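You operate a simulated robot arm through the tools that you are given. There is no shell and no other tool.

The job below is to be done with a simulated robot arm. You get a single attempt, and the scene is never put back.

JOB
Put things in order on the top of the wooden table. At the end: the silver steel die from the top of the wooden table stands where the brown stick holder stood; the brown stick holder from the top of the wooden table stands where the red ring gauge stood; the black padlock stands where the silver steel die stood; the red ring gauge is on the yellow machine tray; whatever was shut is shut again. Leave all else as you found it, and nothing knocked over.
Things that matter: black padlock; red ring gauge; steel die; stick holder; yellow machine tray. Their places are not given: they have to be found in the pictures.

It is judged by the outcome, as a careful person would: the job done as asked, and still so three seconds after it is handed in. It fails if anything else is knocked over, pushed out of place, dropped, spilled or broken.

ROBOT AND FRAMES
A 7-joint arm with a two-finger parallel gripper, fixed in place. Base frame: the origin is on the floor under the middle of its stand, x ahead of it, y to its left, z up; the work surface is at about z = 860. Units: mm, rad, N and s.
With the tool pointing down near the work surface it reaches from about 100 to 640 mm from the base axis. Its first joint turns from -1.152 to 1.152 rad. Payload 1.57 kg.
The tool frame sits at the grasp point between the pads (the TCP): z along the fingers, y along the line on which they close. The tips reach 30 mm beyond it. The gripper opens to 80 mm. The fingers are 17 mm wide and 12 mm thick; the gripper's body (40 by 82 mm) begins 80 mm behind the TCP.
Orientation is that of the tool frame in the base frame, as a unit quaternion [w, x, y, z]. With the fingers straight down and closing along the base's y, the tool's x points along the base's -x, its y along +y and its z along -z.

CONTROLS
- The arm moves only by the tool servo_tool. Its argument "commands" is a list of rows, each a list of 7 numbers: the turn, a rotation vector about the tool's x, y, z in rad, then the shift along the tool's x, y, z in mm, then the gripper command, from -1 (shut) to 1 (fully open), values between in proportion. In form: [[rx, ry, rz, dx, dy, dz, grip], ...]. A call has 1 to 20 rows; each row is the pose to reach, as a shift and turn from the pose commanded when the call began, along the tool's axes at that moment. Each row takes 0.2 s and may step no farther than 50 mm and 0.15 rad from the row before; otherwise, or with a gripper value out of range, the whole call is refused. Where a pose cannot be reached the arm comes as near as it can. A force on the tool above 40 N (or 10 N above the force at the start of the call, whichever is more), or a blocked arm, ends the call early, and 0.2 s more pass. Each finger travels about 72 mm/s and halts on what it meets, pressing with about 24 N; the grip force reading is that of the motor and also rises with nothing between the fingers. The clock runs only during rows and for 0.2 s after the last one: add rows that repeat a pose to give the fingers time. It gives the time, the measured TCP pose, the force on the tool (base axes), the opening and the grip force at its end, in the units of the frame above (readings bear some noise), with the torque about the TCP (base axes, N m) and any sound that the robot's microphone picked up, and new pictures: "views" is both (left out), scene, wrist or none.
- Cameras (640 x 400 px; columns grow to the right, rows downward): "scene" is fixed at [69.4, 474, 1399.3]; the picture's right is [-0.36, -0.93, 0.00], its down [-0.73, 0.28, -0.63] and it looks along [0.58, -0.23, -0.78] (base axes); focal length 314 px, centre (320, 200). "wrist" rides on the gripper at [72, -7, -122] in the tool frame; the picture's right is [0.09, 1.00, 0.00], its down [-0.84, 0.08, -0.54] and it looks along [-0.54, 0.05, 0.84] (tool axes); focal length 238 px, centre (320, 200).
- probe_pixels(camera, pixels): there is no depth. For up to 12 entries [column, row, z] of the newest picture of that camera ("zoom" is the newest enlarged one), the place [x, y] in the base frame at which the ray of that pixel passes the height z, good to about 2 mm. It takes no simulated time.
- close_up(camera, box): a new picture of the part [left, top, right, bottom] of that camera's present view, enlarged. It takes no simulated time.
- sign_off(): hands the job in; it is judged then, once.

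Leave the gripper open and the arm clear of the work at the hand-in unless told otherwise.

The tools are called after "Call:" as name(argument=value, ...) on one line, values as JSON. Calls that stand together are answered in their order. servo_tool: Moves the arm, as the interface text tells. Its arguments: {"type":"object","properties":{"commands":{"type":"array","items":{"type":"array","items":{"type":"number"}}},"views":{"type":"string","enum":["both","scene","wrist","none"]}},"required":["commands"]} The other tools are called the same way: probe_pixels (camera, pixels) gives the place at which the rays of pixels pass given heights; close_up (camera, box) takes an enlarged picture of a part of a camera's view; sign_off () hands the job in.

At the start:

```text
time: 0.0
eef_pos: [340.5, 246.4, 1123.3]
tool_rot: [0.001, 0.0, 1.0, 0.0]
ft_force: [0.7, 0.4, -0.5]
wrist_torque: [-0.03, -0.02, 0.01]
grip_width: 80.2
grip_force: 0.1
```

scene: 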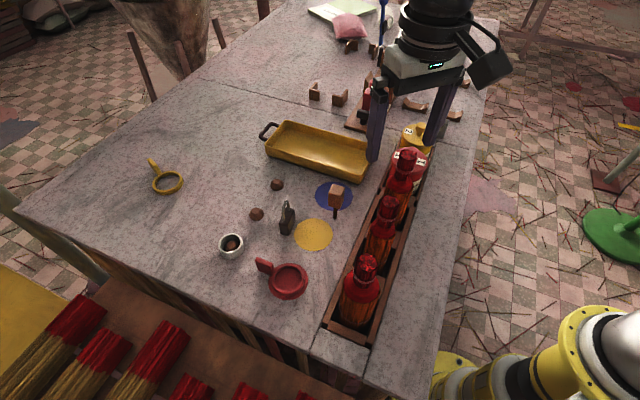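
wrist: 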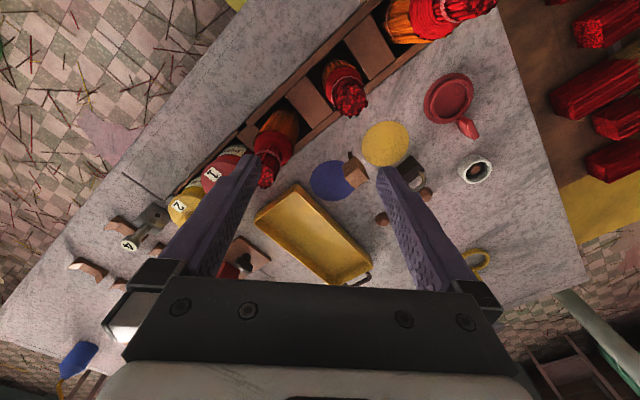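

I see a table with a yellow tray, a red ring gauge, a black padlock, a white cup, yellow and blue discs, and other items. I'll enlarge parts of the scene view to identify everything first.

Call:
close_up(camera="scene", box=[200, 160, 400, 310])

Call:
close_up(camera="scene", box=[290, 0, 500, 160])

Call:
close_up(camera="wrist", box=[230, 50, 530, 290])

Call:
close_up(camera="wrist", box=[30, 130, 310, 380])

```text
2.67 times, centred on (300, 235) of scene
```

zoom: 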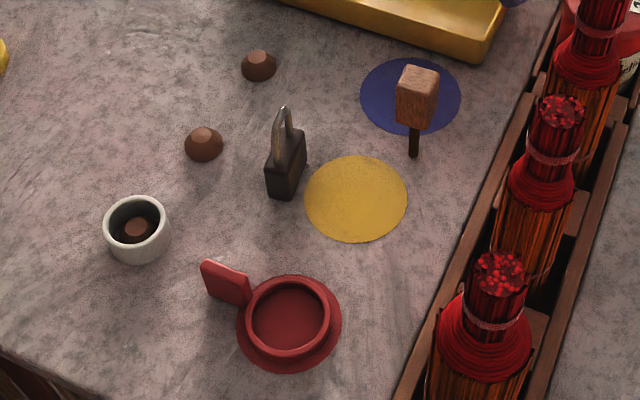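

```text
2.50 times, centred on (395, 80) of scene
```

zoom: 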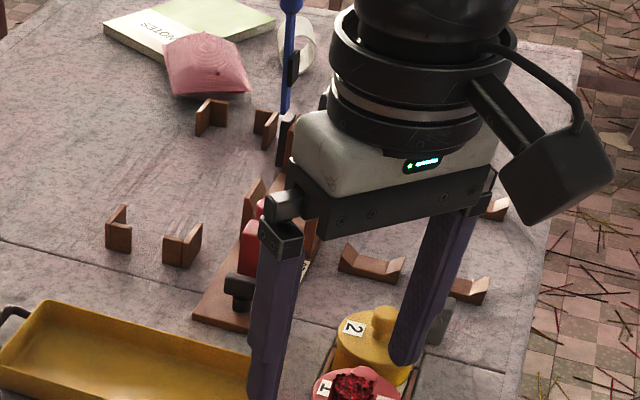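

```text
1.67 times, centred on (380, 170) of wrist
```

zoom: 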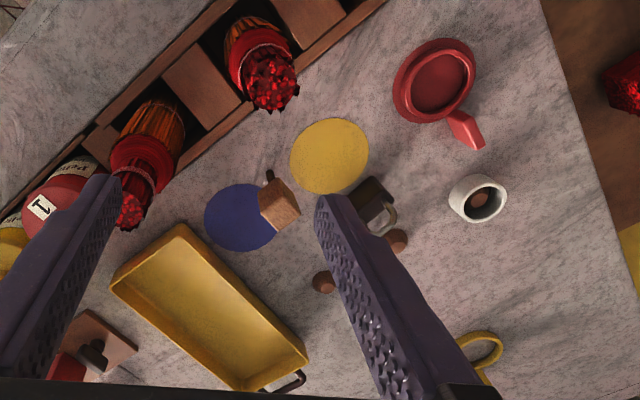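

```text
1.60 times, centred on (170, 255) of wrist
```

zoom: 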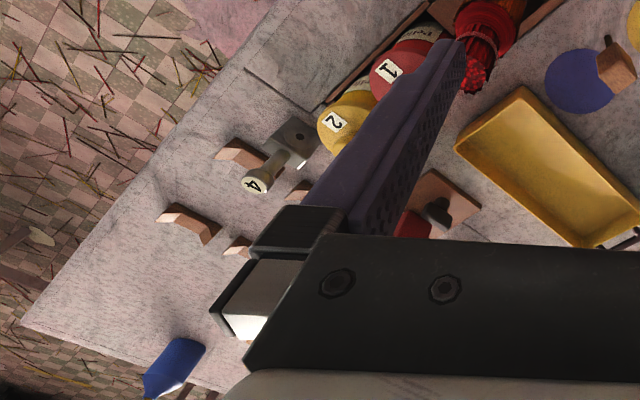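

The arm hides part of the table, and I can't yet tell which items are the die and the stick holder. First I'll probe several pixels at table height to build a map.

Call:
probe_pixels(camera="scene", pixels=[[288, 280, 860], [287, 225, 860], [231, 246, 860], [335, 195, 860], [313, 234, 860], [165, 180, 860], [318, 150, 860], [415, 135, 860], [360, 300, 860], [340, 100, 860], [315, 95, 860], [380, 20, 860]])

Call:
probe_pixels(camera="scene", pixels=[[20, 205, 860], [365, 380, 860], [480, 20, 860], [275, 0, 860], [455, 115, 860], [415, 105, 860], [350, 45, 860], [375, 50, 860], [465, 80, 860], [360, 125, 860], [350, 25, 860], [435, 160, 860]])

```text
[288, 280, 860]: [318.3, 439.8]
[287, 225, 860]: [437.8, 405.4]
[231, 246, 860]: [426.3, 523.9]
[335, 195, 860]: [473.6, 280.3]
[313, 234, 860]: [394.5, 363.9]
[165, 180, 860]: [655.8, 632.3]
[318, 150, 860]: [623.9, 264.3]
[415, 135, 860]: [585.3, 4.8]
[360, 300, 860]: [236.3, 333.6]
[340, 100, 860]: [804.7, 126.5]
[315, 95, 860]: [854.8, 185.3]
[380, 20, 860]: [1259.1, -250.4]
```

```text
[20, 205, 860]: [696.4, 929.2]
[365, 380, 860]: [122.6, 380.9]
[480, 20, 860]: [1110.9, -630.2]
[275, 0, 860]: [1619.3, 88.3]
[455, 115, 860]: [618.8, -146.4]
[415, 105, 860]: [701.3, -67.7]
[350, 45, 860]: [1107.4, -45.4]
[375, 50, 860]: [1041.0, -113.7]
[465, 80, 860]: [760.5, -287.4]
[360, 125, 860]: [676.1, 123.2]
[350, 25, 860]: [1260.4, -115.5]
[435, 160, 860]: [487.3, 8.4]
```

Table items are spread roughly over x 240–700, y 0–530. Next I'll move the arm in free air towards -y, keeping its height, so the hidden part of the table becomes visible.

Call:
servo_tool(commands=[[0, 0, 0, 0, -20, 0, 1], [0, 0, 0, 0, -60, 0, 1], [0, 0, 0, 0, -100, 0, 1], [0, 0, 0, 0, -140, 0, 1], [0, 0, 0, 0, -180, 0, 1], [0, 0, 0, 0, -220, 0, 1], [0, 0, 0, 0, -260, 0, 1], [0, 0, 0, 0, -300, 0, 1], [0, 0, 0, 0, -340, 0, 1], [0, 0, 0, 0, -380, 0, 1], [0, 0, 0, 0, -420, 0, 1], [0, 0, 0, 0, -440, 0, 1]])

```text
time: 2.6
eef_pos: [338.6, -194.3, 1121.4]
tool_rot: [0.001, 0.0, 1.0, 0.0]
ft_force: [0.1, -0.3, 0.1]
wrist_torque: [-0.01, 0.01, -0.01]
grip_width: 80.0
grip_force: 0.0
```

scene: 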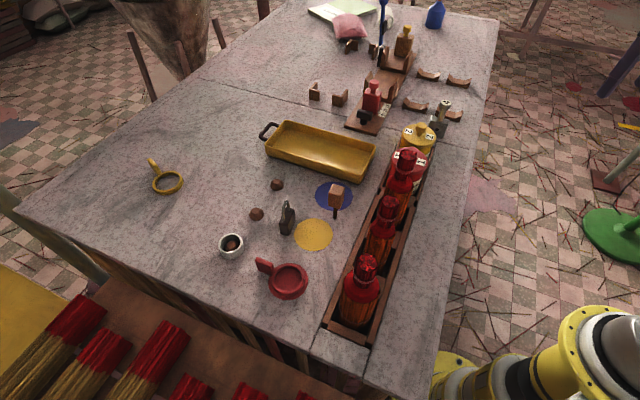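
wrist: 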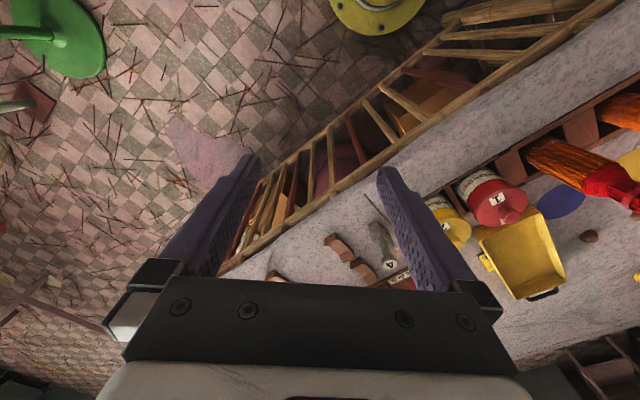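

Now the hidden area is visible. I'll enlarge several parts of the scene view to read the labels and shapes.

Call:
close_up(camera="scene", box=[330, 60, 490, 160])

Call:
close_up(camera="scene", box=[290, 0, 480, 120])

Call:
close_up(camera="scene", box=[310, 130, 470, 350])

Call:
close_up(camera="scene", box=[240, 160, 360, 310])

Call:
close_up(camera="wrist", box=[300, 80, 640, 310])

Call:
close_up(camera="scene", box=[0, 270, 340, 400])

```text
4.00 times, centred on (410, 110) of scene
```

zoom: 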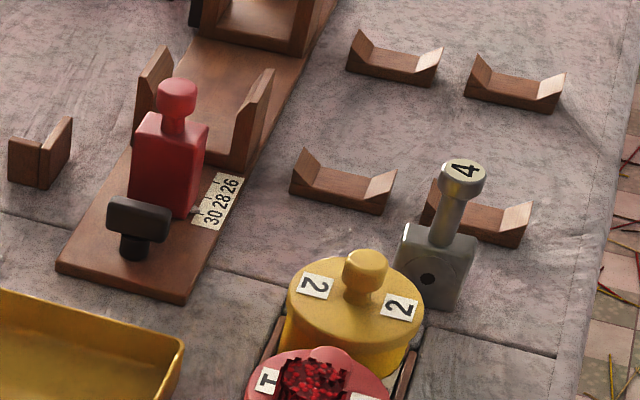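

```text
3.33 times, centred on (385, 60) of scene
```

zoom: 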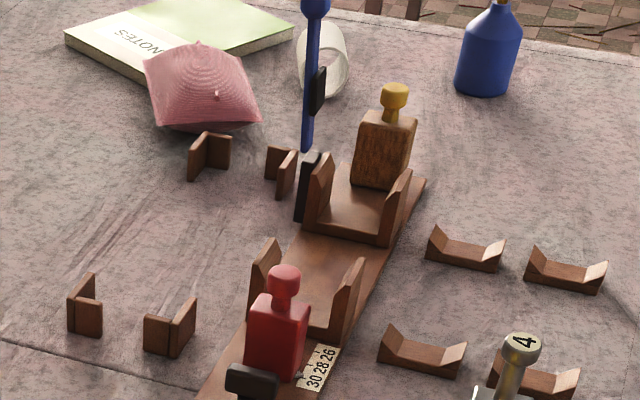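

```text
1.82 times, centred on (390, 240) of scene
```

zoom: 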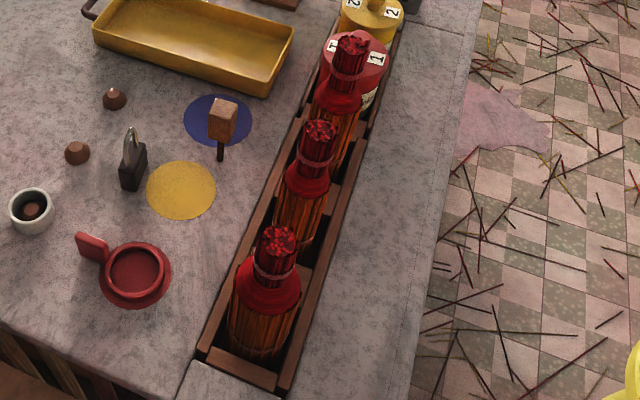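

```text
2.67 times, centred on (300, 235) of scene
```

zoom: 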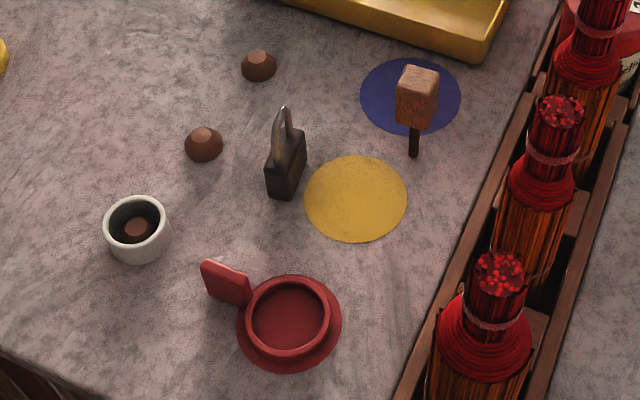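

```text
1.74 times, centred on (470, 195) of wrist
```

zoom: 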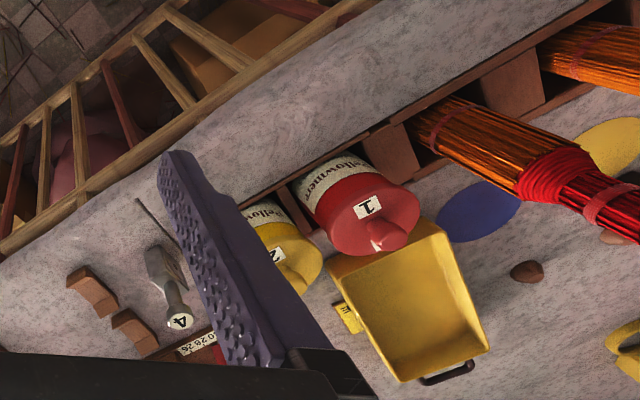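

```text
1.88 times, centred on (170, 335) of scene
```

zoom: 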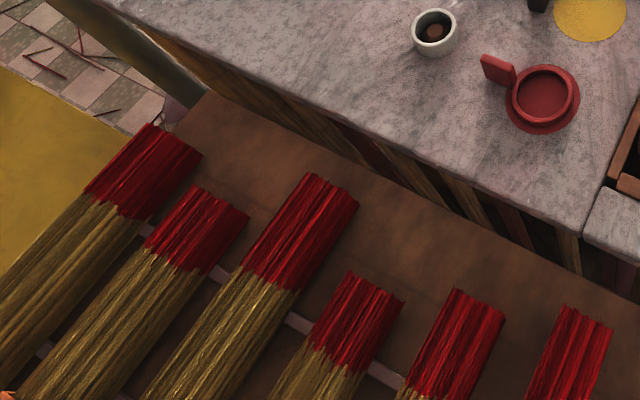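

From triangulating the two views, the brown block on a dark stick at scene (336,200) stands upright near (417,303). The numbered "4" grey block is near (590,-40). The incense bundles in the crate reach about z=1017, so I need to stay above them. I'll bring the arm back over the left side at a safe height to look down with the wrist camera.

Call:
servo_tool(commands=[[0, 0, 0, 0, 30, 0, 1], [0, 0, 0, 0, 75, 0, 1], [0, 0, 0, 5, 120, 0, 1], [0, 0, 0, 10, 165, 0, 1], [0, 0, 0, 15, 210, 0, 1], [0, 0, 0, 20, 255, 0, 1], [0, 0, 0, 25, 300, 0, 1], [0, 0, 0, 30, 345, 0, 1], [0, 0, 0, 40, 390, 0, 1], [0, 0, 0, 50, 435, 0, 1], [0, 0, 0, 60, 480, 0, 1], [0, 0, 0, 70, 525, 0, 1], [0, 0, 0, 80, 570, 10, 1], [0, 0, 0, 80, 590, 20, 1]])

```text
time: 5.6
eef_pos: [260.0, 398.0, 1102.8]
tool_rot: [-0.001, -0.001, 1.0, 0.0]
ft_force: [0.8, 0.2, 0.5]
wrist_torque: [0.0, 0.02, -0.02]
grip_width: 79.9
grip_force: 0.2
```

scene: 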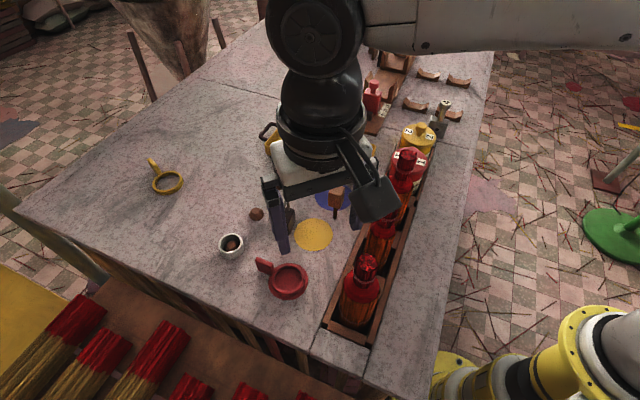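
wrist: 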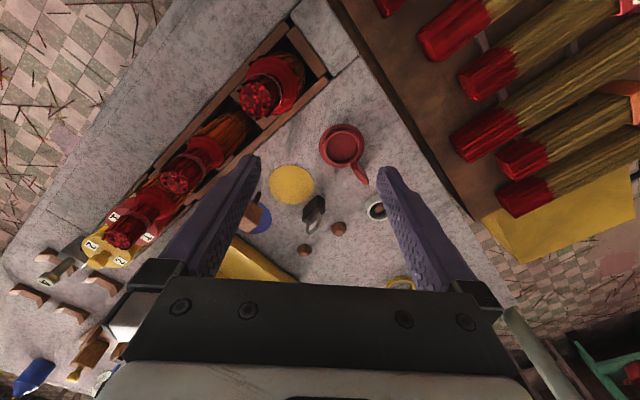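

The arm's forearm sits well above the items. I'll enlarge the wrist view for the gauge, padlock, and brown block.

Call:
close_up(camera="wrist", box=[260, 110, 420, 250])

Call:
close_up(camera="wrist", box=[200, 150, 330, 270])

Call:
close_up(camera="wrist", box=[0, 200, 160, 390])

Call:
close_up(camera="scene", box=[360, 60, 480, 140])

```text
2.86 times, centred on (340, 180) of wrist
```

zoom: 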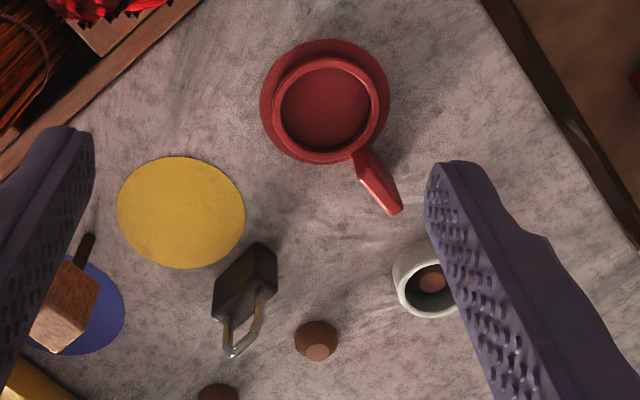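

```text
3.33 times, centred on (265, 210) of wrist
```

zoom: 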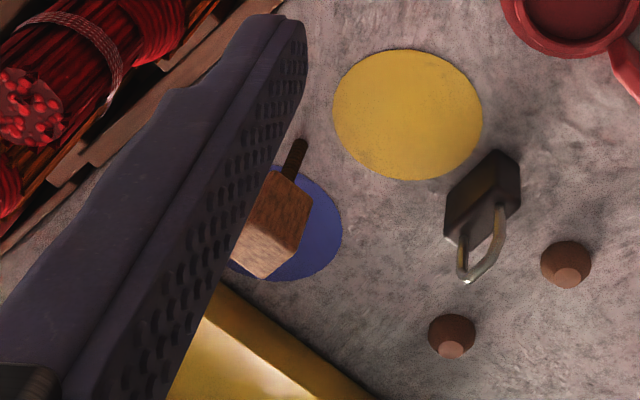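

```text
2.11 times, centred on (80, 295) of wrist
```

zoom: 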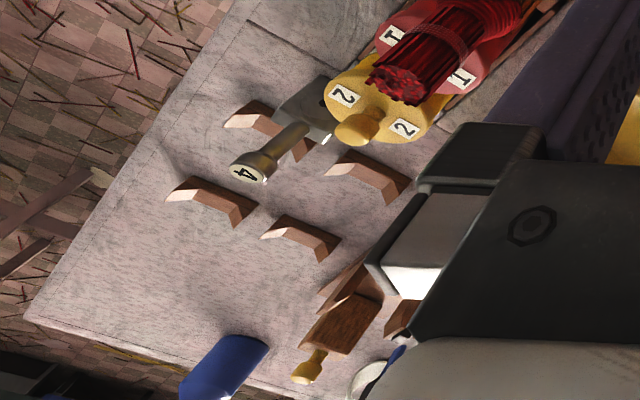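

```text
5.00 times, centred on (420, 100) of scene
```

zoom: 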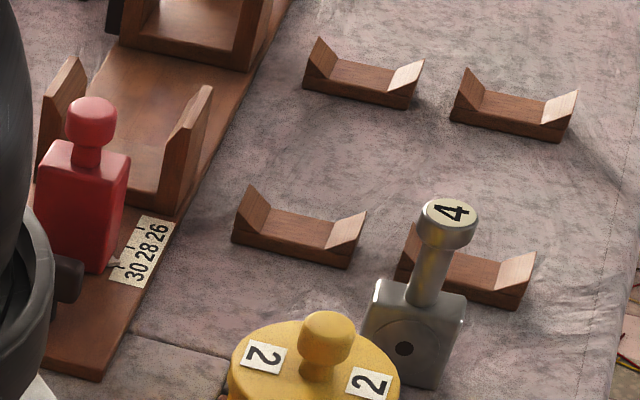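

The brown block stands upright on a dark stick, but I want a closer look at it. I'll move the wrist camera to aim at it from about (304,293,1080), keeping the tips above the bundles.

Call:
servo_tool(commands=[[0, 0, 0, -15, -35, 0, 1], [0, 0, 0, -30, -70, 5, 1], [0, 0, 0, -44, -105, 15, 1], [0, 0, 0, -44, -105, 20, 1]])

Call:
close_up(camera="wrist", box=[240, 130, 400, 270])

```text
time: 6.6
eef_pos: [306.5, 291.2, 1084.1]
tool_rot: [0.0, 0.001, 1.0, 0.0]
ft_force: [0.1, 0.3, -0.2]
wrist_torque: [0.01, 0.02, -0.01]
grip_width: 80.3
grip_force: 0.1
```

scene: 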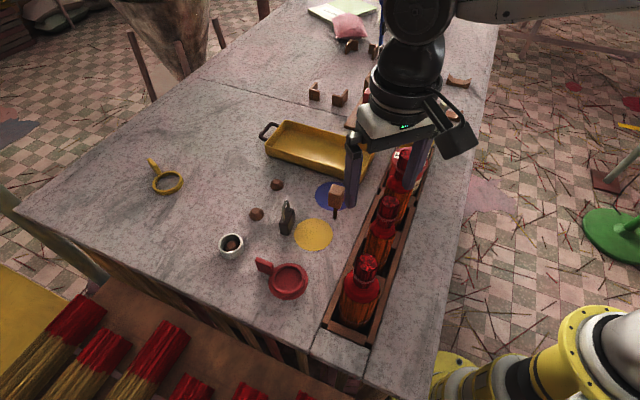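
wrist: 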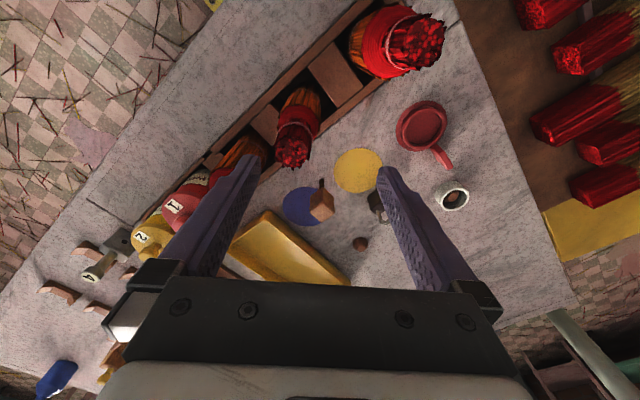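

```text
2.86 times, centred on (320, 200) of wrist
```

zoom: 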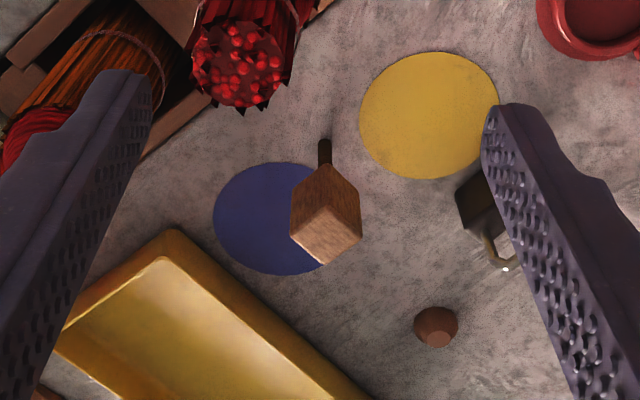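

The block is a wooden cube of about 35 mm on a short dark stem. I'll also check the far ring, the jig, and the red gauge, so I don't mistake which is which.

Call:
close_up(camera="scene", box=[130, 140, 210, 210])

Call:
close_up(camera="scene", box=[315, 175, 365, 225])

Call:
close_up(camera="scene", box=[245, 245, 325, 310])

Call:
close_up(camera="scene", box=[260, 190, 320, 250])

Call:
close_up(camera="scene", box=[250, 105, 390, 195])

```text
5.71 times, centred on (170, 175) of scene
```

zoom: 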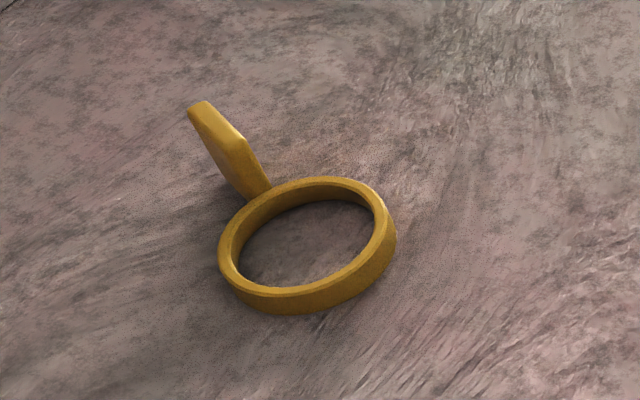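

```text
8.00 times, centred on (340, 200) of scene
```

zoom: 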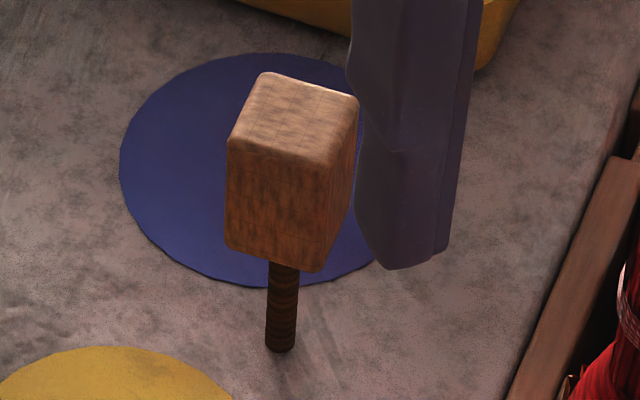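

```text
6.15 times, centred on (285, 278) of scene
```

zoom: 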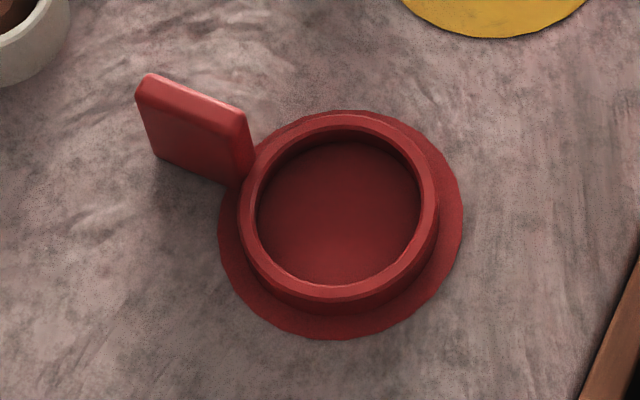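

```text
6.67 times, centred on (290, 220) of scene
```

zoom: 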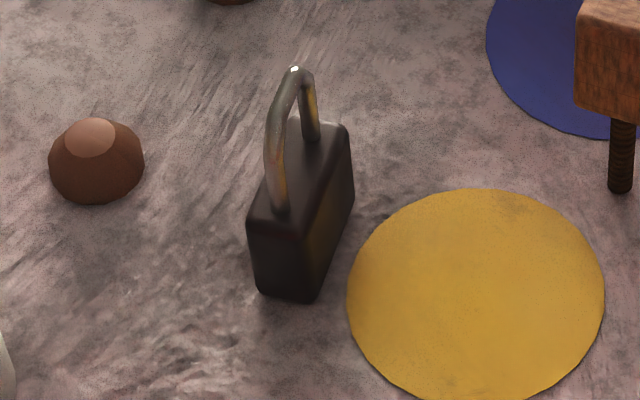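

```text
4.44 times, centred on (320, 150) of scene
```

zoom: 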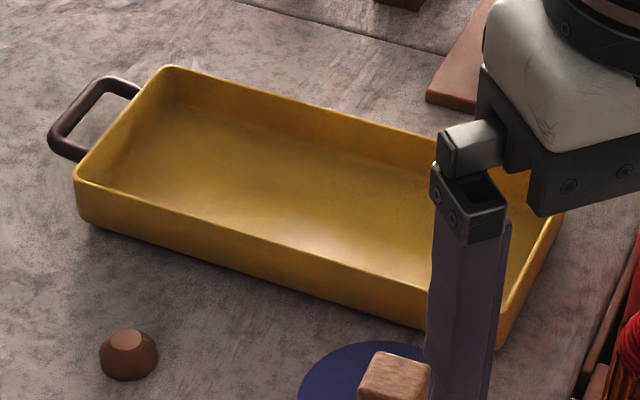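

The red gauge is a ring with a tab handle standing on a flat red pad, the same shape as the far yellow one. The wording "from the top of the table" hints at other dies and holders elsewhere, so I'll look over the surroundings before deciding.

Call:
close_up(camera="wrist", box=[460, 270, 640, 400])

Call:
close_up(camera="wrist", box=[0, 180, 200, 400])

Call:
close_up(camera="scene", box=[0, 0, 270, 170])

Call:
close_up(camera="scene", box=[450, 0, 640, 400])

Call:
close_up(camera="scene", box=[320, 130, 440, 350])

```text
3.08 times, centred on (550, 335) of wrist
```

zoom: 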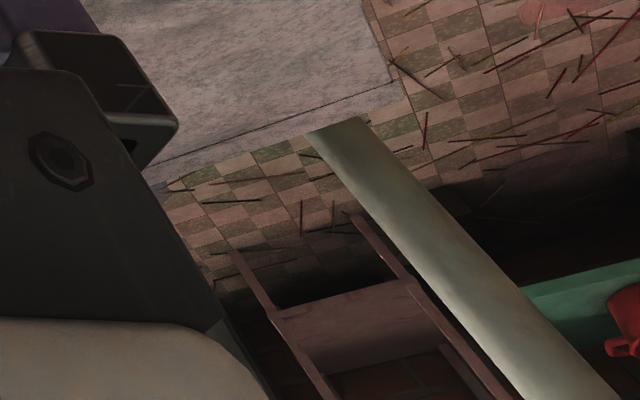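

```text
1.82 times, centred on (100, 290) of wrist
```

zoom: 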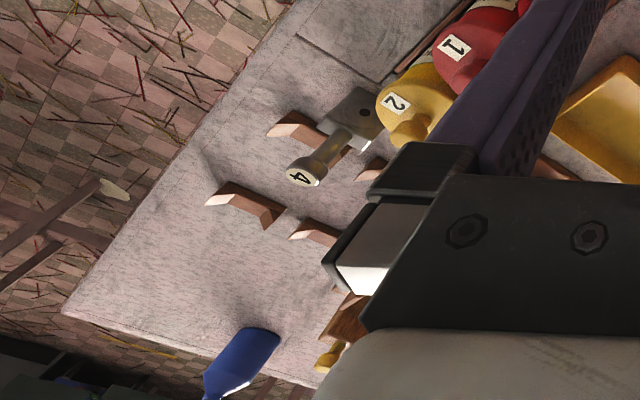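

```text
2.35 times, centred on (135, 85) of scene
```

zoom: 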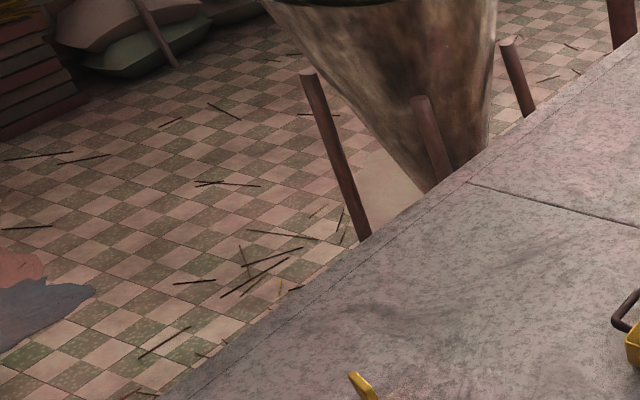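

```text
1.00 times, centred on (545, 200) of scene (not enlarged: the box is as wide or as high as the picture)
```

zoom: 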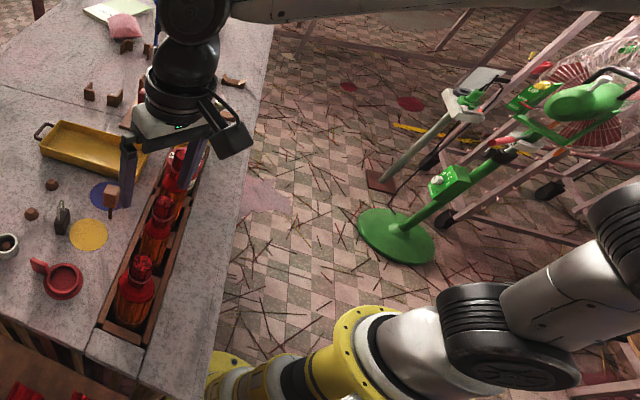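

```text
1.82 times, centred on (380, 240) of scene
```

zoom: 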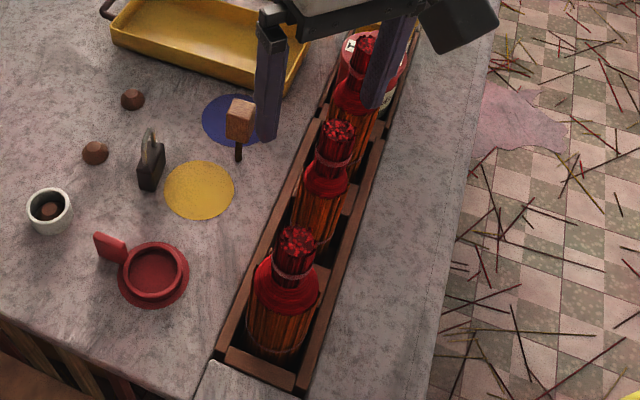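

The close-up also shows areas beyond the frame edges, so I'll use that to look around for other dies or stick holders.

Call:
close_up(camera="scene", box=[0, 360, 640, 400])

Call:
close_up(camera="scene", box=[0, 0, 60, 400])

Call:
close_up(camera="scene", box=[0, 0, 640, 20])

Call:
close_up(camera="wrist", box=[0, 0, 640, 40])

Call:
close_up(camera="wrist", box=[600, 0, 640, 400])

Call:
close_up(camera="wrist", box=[0, 0, 40, 400])

```text
1.00 times, centred on (320, 380) of scene (not enlarged: the box is as wide or as high as the picture)
```

zoom: 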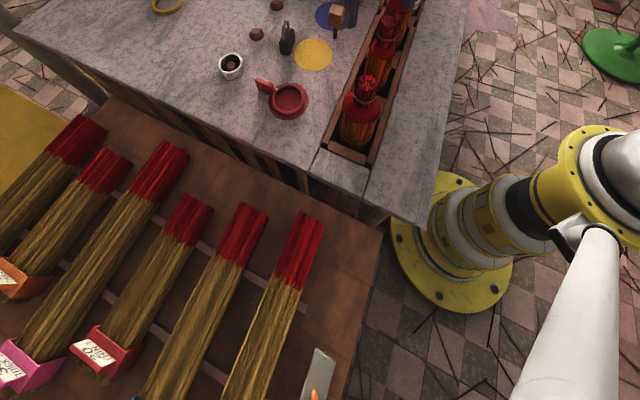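

```text
1.00 times, centred on (30, 200) of scene (not enlarged: the box is as wide or as high as the picture)
```

zoom: 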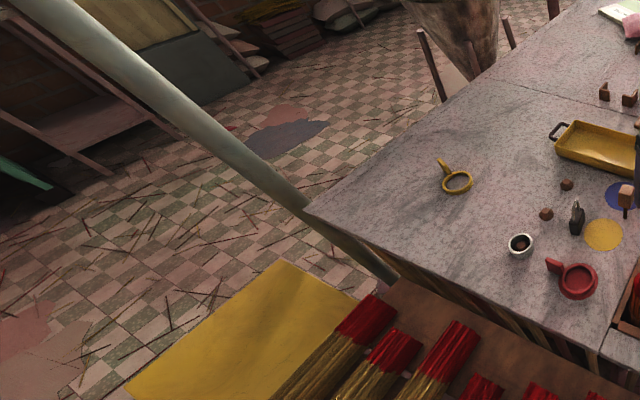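

```text
1.00 times, centred on (320, 10) of scene (not enlarged: the box is as wide or as high as the picture)
```

zoom: 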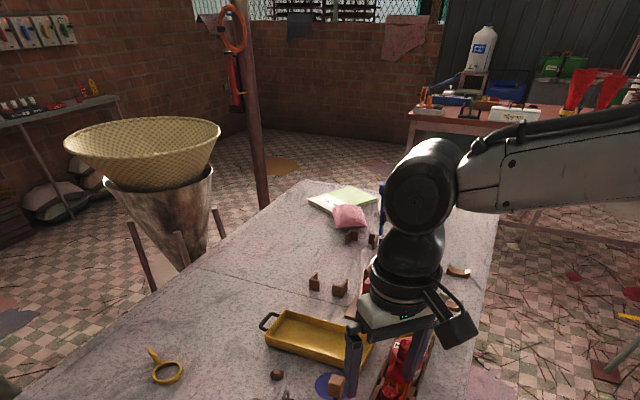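

```text
1.00 times, centred on (320, 20) of wrist (not enlarged: the box is as wide or as high as the picture)
```

zoom: 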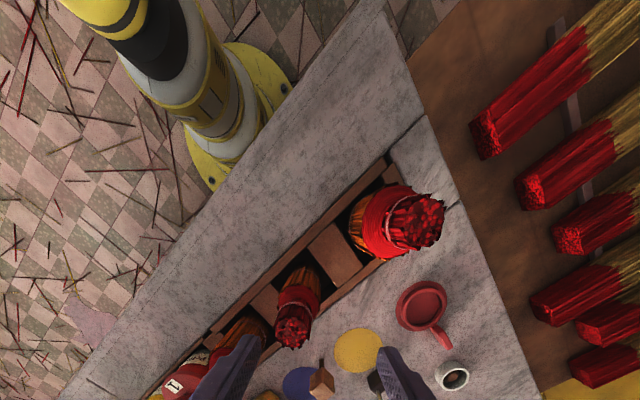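

```text
1.00 times, centred on (620, 200) of wrist (not enlarged: the box is as wide or as high as the picture)
```

zoom: 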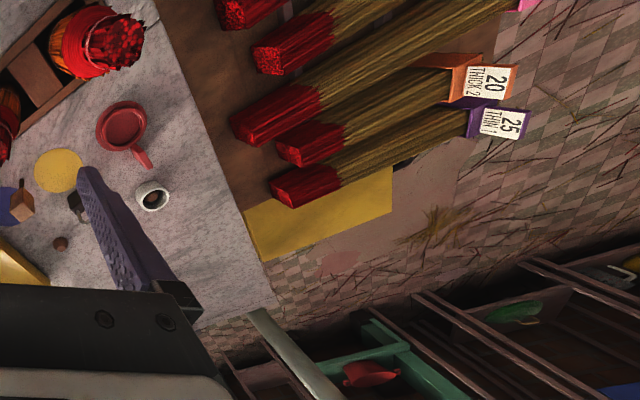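

```text
1.00 times, centred on (20, 200) of wrist (not enlarged: the box is as wide or as high as the picture)
```

zoom: 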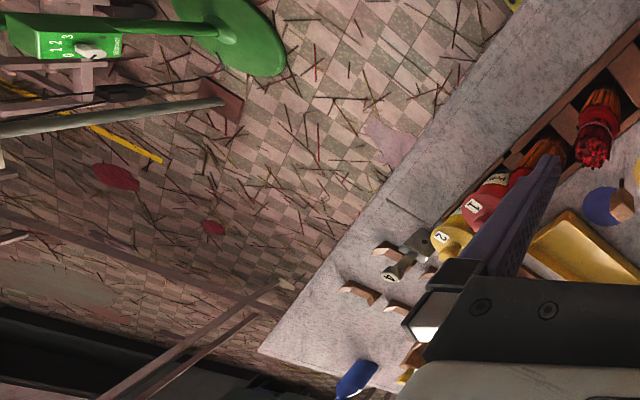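

Nothing else in reach matches, so these are my picks:
- **Stick holder:** the brown cube on a stem.
- **Die:** the grey "4" block.
- **Ring gauge:** the red ring with a tab.
- **Padlock:** at scene (287,218).

Next I'll measure the tray and item outlines by probing the scene view.

Call:
probe_pixels(camera="scene", pixels=[[288.25, 282.2, 860], [288.1, 279, 870], [286, 121, 890], [376, 150, 890], [268, 147, 890], [358, 175, 890], [358, 182, 860], [268, 155, 860], [320, 170, 862], [335, 214, 860], [334, 217, 860], [278, 230, 860]])

Call:
servo_tool(commands=[[0, 0, 0, 15, 40, 0, 1], [0, 0, 0, 30, 80, 0, 1], [0, 0, 0, 45, 120, 0, 1], [0, 0, 0, 64, 156, 0, 1], [0, 0, 0, 64, 156, 40, 1], [0, 0, 0, 64, 156, 75, 1], [0, 0, 0, 64, 156, 75, 1]])

```text
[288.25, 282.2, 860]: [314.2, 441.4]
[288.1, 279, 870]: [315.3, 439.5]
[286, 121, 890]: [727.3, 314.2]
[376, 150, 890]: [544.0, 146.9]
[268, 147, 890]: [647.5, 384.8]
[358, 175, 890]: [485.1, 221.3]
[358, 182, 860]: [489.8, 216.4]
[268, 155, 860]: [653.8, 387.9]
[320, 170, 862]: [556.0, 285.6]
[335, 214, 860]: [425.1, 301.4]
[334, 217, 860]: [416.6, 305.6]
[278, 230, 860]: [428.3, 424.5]
```

```text
time: 8.2
eef_pos: [241.0, 449.1, 1005.6]
tool_rot: [0.0, 0.0, 1.0, -0.001]
ft_force: [-0.1, -0.2, -0.3]
wrist_torque: [0.02, 0.02, 0.0]
grip_width: 80.0
grip_force: 0.0
```

scene: 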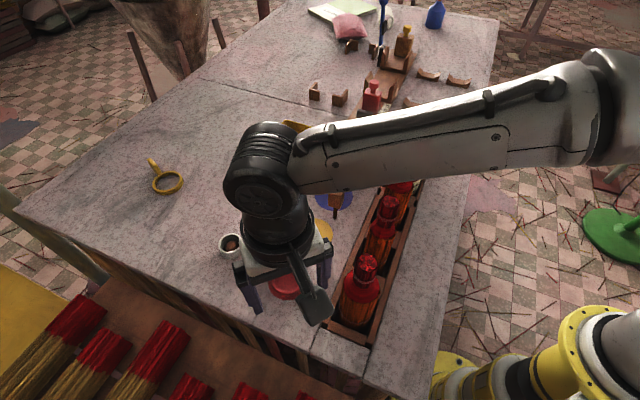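
wrist: 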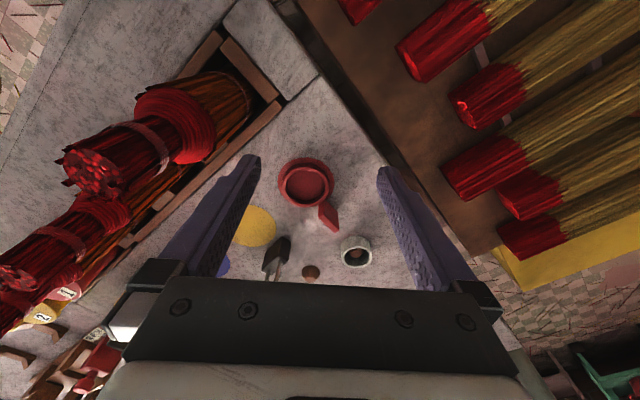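

The tray's near end is around (515,184), which is in reach. Now I'll enlarge the wrist view of the gauge.

Call:
close_up(camera="wrist", box=[260, 140, 380, 280])

Call:
close_up(camera="wrist", box=[275, 145, 355, 240])

```text
2.86 times, centred on (320, 210) of wrist
```

zoom: 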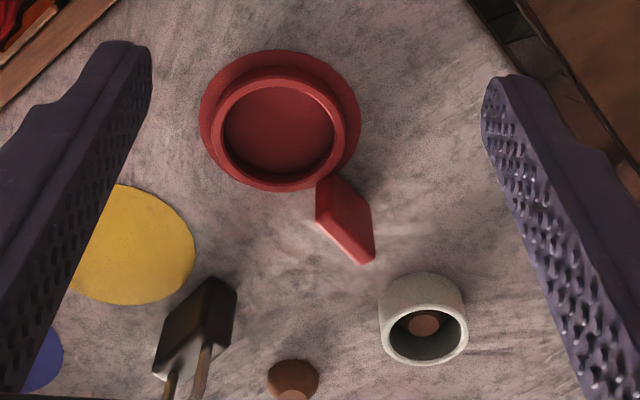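

```text
4.21 times, centred on (315, 192) of wrist
```

zoom: 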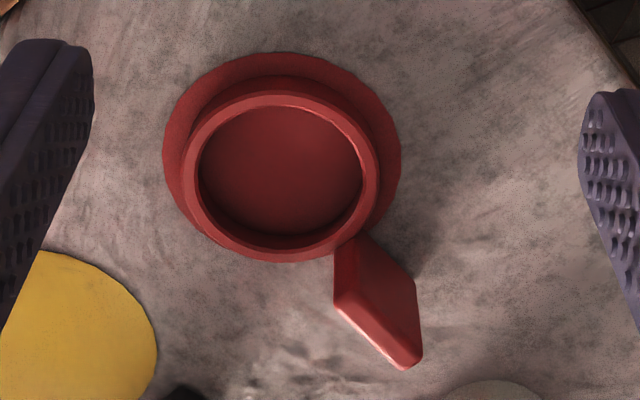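

Triangulating the gauge:
- Ring centre is about (315,440), with the tab on its outer side.
- Tab is a vertical plate from (336,457) to (354,479), with its top at z≈904.

I'll turn the tool 45° so the fingers close across the tab and hover over (345,468) at z≈1005 for a closer look.

Call:
servo_tool(commands=[[0, 0, -0.13, -18, 3, 0, 1], [0, 0, -0.26, -36, 6, 0, 1], [0, 0, -0.39, -54, 10, 0, 1], [0, 0, -0.52, -72, 13, 0, 1], [0, 0, -0.65, -90, 16, 0, 1], [0, 0, -0.785, -104, 19, 0, 1], [0, 0, -0.785, -104, 19, 0, 1]])

Call:
close_up(camera="wrist", box=[260, 100, 400, 260])

```text
time: 9.8
eef_pos: [343.4, 467.8, 1010.5]
tool_rot: [0.0, -0.383, 0.924, -0.001]
ft_force: [0.6, -0.3, 0.1]
wrist_torque: [0.01, -0.02, 0.01]
grip_width: 80.2
grip_force: 0.0
```

scene: 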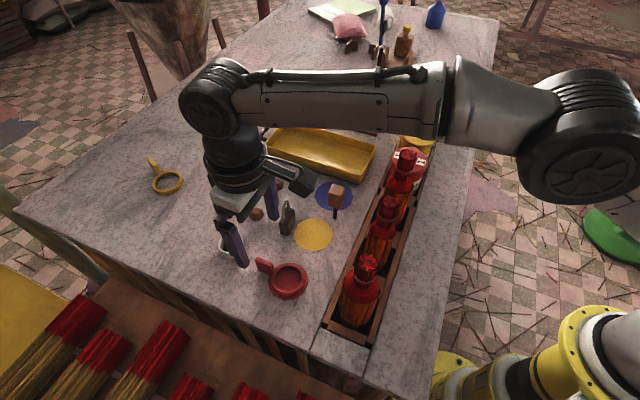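
wrist: 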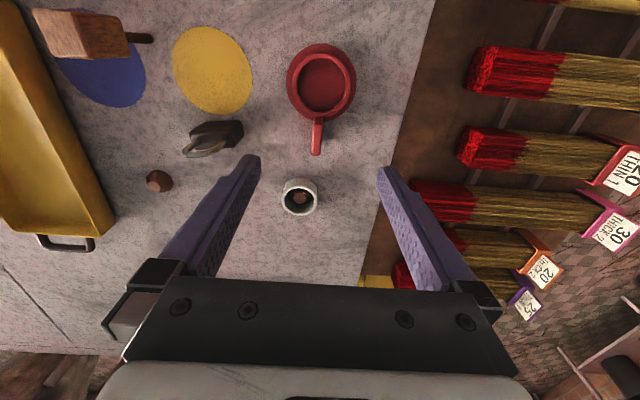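

```text
2.50 times, centred on (330, 180) of wrist
```

zoom: 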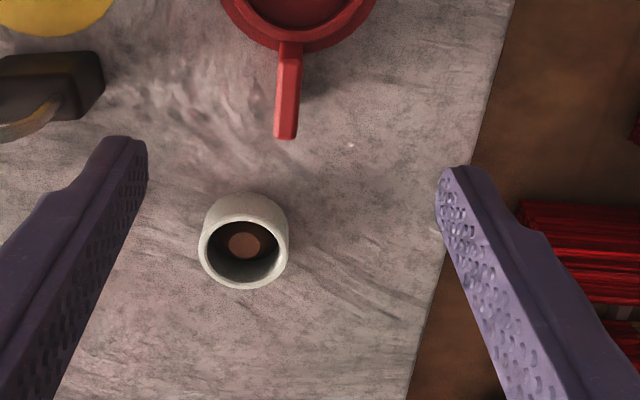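

The tab runs along the tool's x as wanted, about 3.4 mm off the tool axis (strip at px (317,138) against the axis at (320.5,136)). I'll correct sideways and go down to about z=942, just above the tab, and check again.

Call:
servo_tool(commands=[[0, 0, 0, -2, -3.4, 20, 1], [0, 0, 0, -2, -3.4, 45, 1], [0, 0, 0, -2, -3.4, 66, 1], [0, 0, 0, -2, -3.4, 66, 1]])

Call:
close_up(camera="wrist", box=[240, 60, 400, 220])

```text
time: 10.8
eef_pos: [348.3, 465.5, 941.1]
tool_rot: [0.0, -0.383, 0.924, 0.001]
ft_force: [-0.4, 0.1, 0.6]
wrist_torque: [-0.02, 0.0, 0.01]
grip_width: 80.0
grip_force: 0.0
```

scene: 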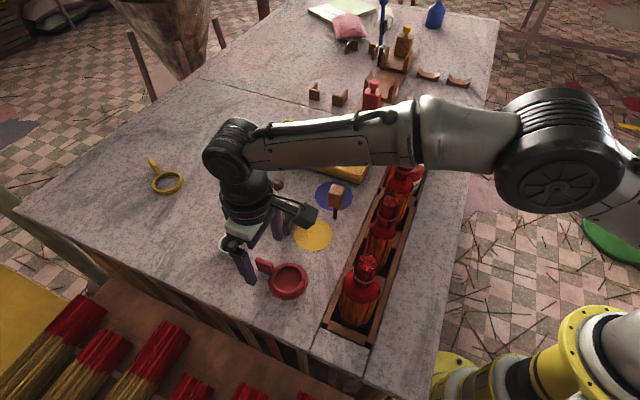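
wrist: 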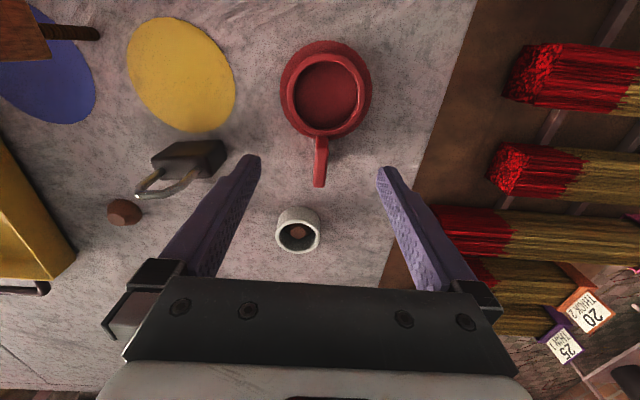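

```text
2.50 times, centred on (320, 140) of wrist
```

zoom: 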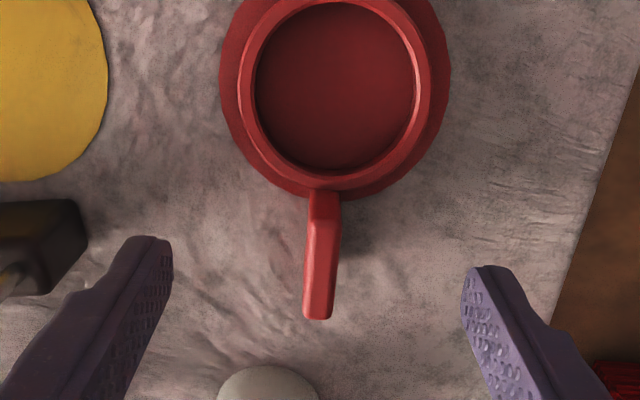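

The tab is centred under the tool axis (zoom (318,260) against axis px (320.7,165)). Now I'll descend to about z=895, with the tips about 5 mm above the table, and close on the tab.

Call:
servo_tool(commands=[[0, 0, 0, 0, 0, 25, 1], [0, 0, 0, 0, 0, 40, 1], [0, 0, 0, 0, 0, 47, 1], [0, 0, 0, 0, 0, 47, 0.3], [0, 0, 0, 0, 0, 47, -0.4], [0, 0, 0, 0, 0, 47, -1], [0, 0, 0, 0, 0, 47, -1], [0, 0, 0, 0, 0, 47, -1]])

Call:
close_up(camera="wrist", box=[240, 60, 400, 220])

```text
time: 12.6
eef_pos: [350.0, 464.5, 895.3]
tool_rot: [0.0, -0.383, 0.924, 0.0]
ft_force: [-0.8, 0.6, 0.2]
wrist_torque: [-0.02, 0.03, -0.06]
grip_width: 9.4
grip_force: 23.9
```

scene: 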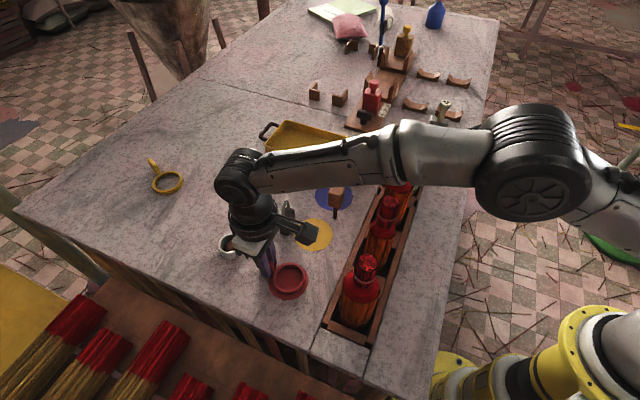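
wrist: 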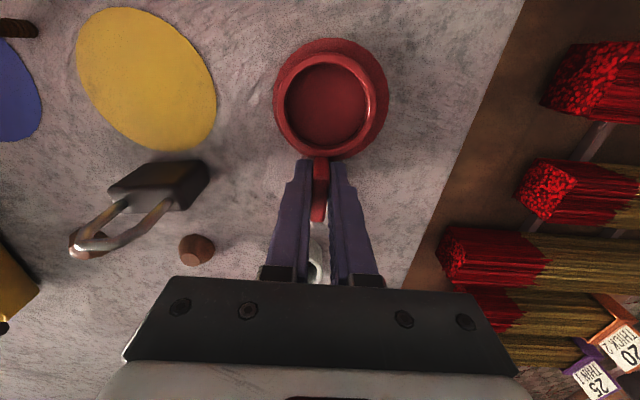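

```text
2.50 times, centred on (320, 140) of wrist
```

zoom: 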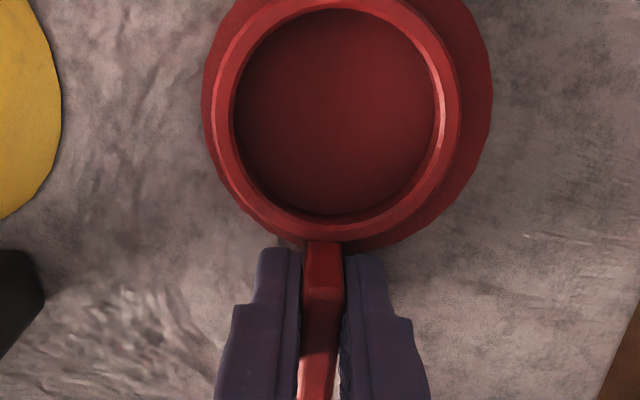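

The gripper holds the tab (width 9.4 mm, 24 N). Before lifting, I'll probe the ring and pad centres from both cameras to fix the gauge's original place.

Call:
probe_pixels(camera="wrist", pixels=[[326, 106, 870], [331, 98, 860], [154, 79, 860], [186, 185, 895], [197, 250, 868]])

Call:
close_up(camera="scene", box=[245, 245, 325, 310])

```text
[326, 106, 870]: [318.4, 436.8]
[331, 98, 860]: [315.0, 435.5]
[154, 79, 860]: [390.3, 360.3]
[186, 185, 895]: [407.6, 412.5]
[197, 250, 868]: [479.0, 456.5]
```

```text
6.15 times, centred on (285, 278) of scene
```

zoom: 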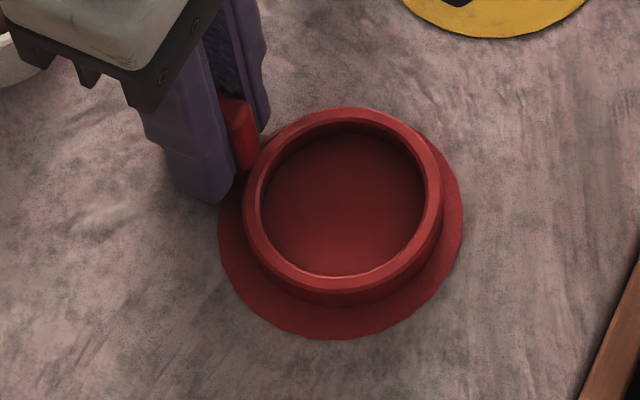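

The ring was concentric with the red pad, so the pad centre (about (315,438)) marks its place. I'll lift the gauge straight up to about z=1075 and check the grip.

Call:
servo_tool(commands=[[0, 0, 0, 0, 0, -8, -1], [0, 0, 0, 0, 0, -25, -1], [0, 0, 0, 0, 0, -60, -1], [0, 0, 0, 0, 0, -100, -1], [0, 0, 0, 0, 0, -140, -1], [0, 0, 0, 0, 0, -170, -1], [0, 0, 0, 0, 0, -180, -1]])

```text
time: 14.2
eef_pos: [346.9, 467.9, 1078.5]
tool_rot: [0.0, -0.382, 0.924, 0.0]
ft_force: [0.1, 0.4, -0.3]
wrist_torque: [-0.03, -0.02, 0.01]
grip_width: 9.6
grip_force: 24.4
```

scene: 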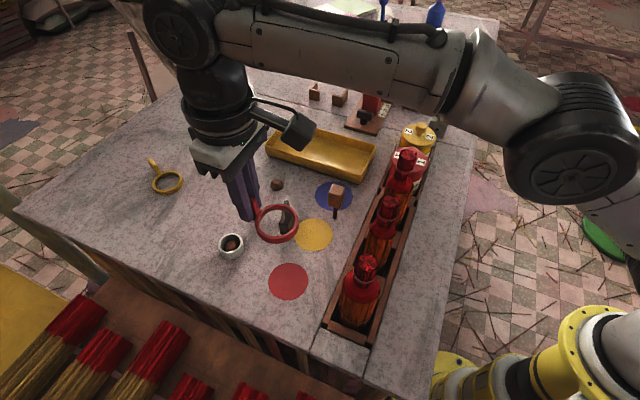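
wrist: 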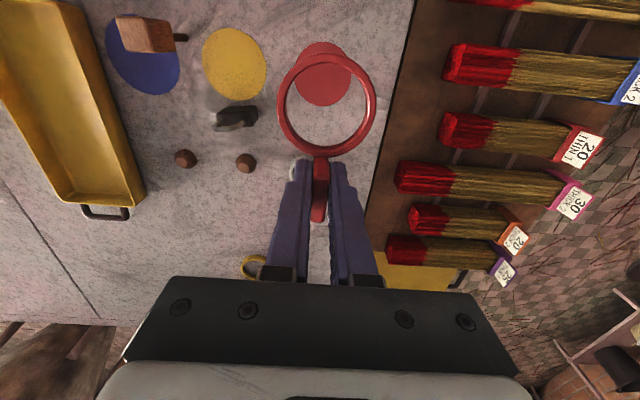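

The gauge is up and held firmly, and the red pad stays on the table. Next I'll carry it sideways (tool -y) at z≈1078 to hover over the tray's near end.

Call:
servo_tool(commands=[[0, 0, 0, 0, -25, 0, -1], [0, 0, 0, 0, -65, 0, -1], [0, 0, 0, 0, -105, 0, -1], [0, 0, 0, 0, -145, 0, -1], [0, 0, 0, 0, -185, 0, -1], [0, 0, 0, 0, -225, 0, -1], [0, 0, 0, 0, -265, 0, -1], [0, 0, 0, 0, -300, 0, -1], [0, 0, 0, 0, -320, 0, -1], [0, 0, 0, 0, -320, 0, -1]])

Call:
close_up(camera="wrist", box=[200, 20, 460, 230])

```text
time: 16.4
eef_pos: [557.7, 235.4, 1067.5]
tool_rot: [0.0, -0.382, 0.924, 0.0]
ft_force: [0.0, 0.6, -1.0]
wrist_torque: [0.02, -0.06, 0.01]
grip_width: 9.6
grip_force: 24.1
out of reach, approached as far as the arm can: row 8, 9, 10
```

scene: 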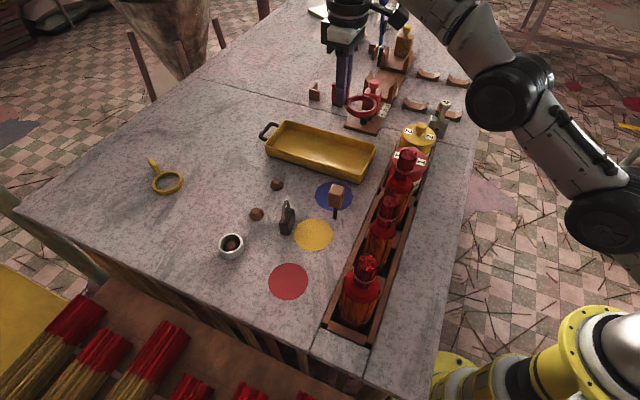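
wrist: 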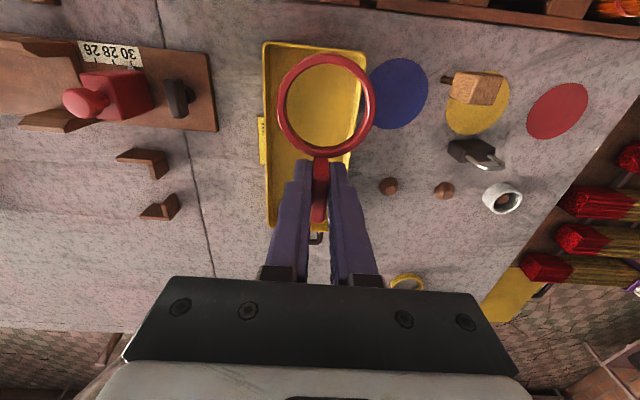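

```text
1.90 times, centred on (330, 125) of wrist
```

zoom: 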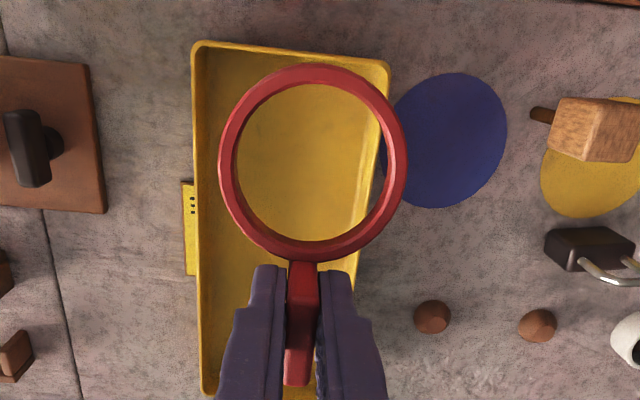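

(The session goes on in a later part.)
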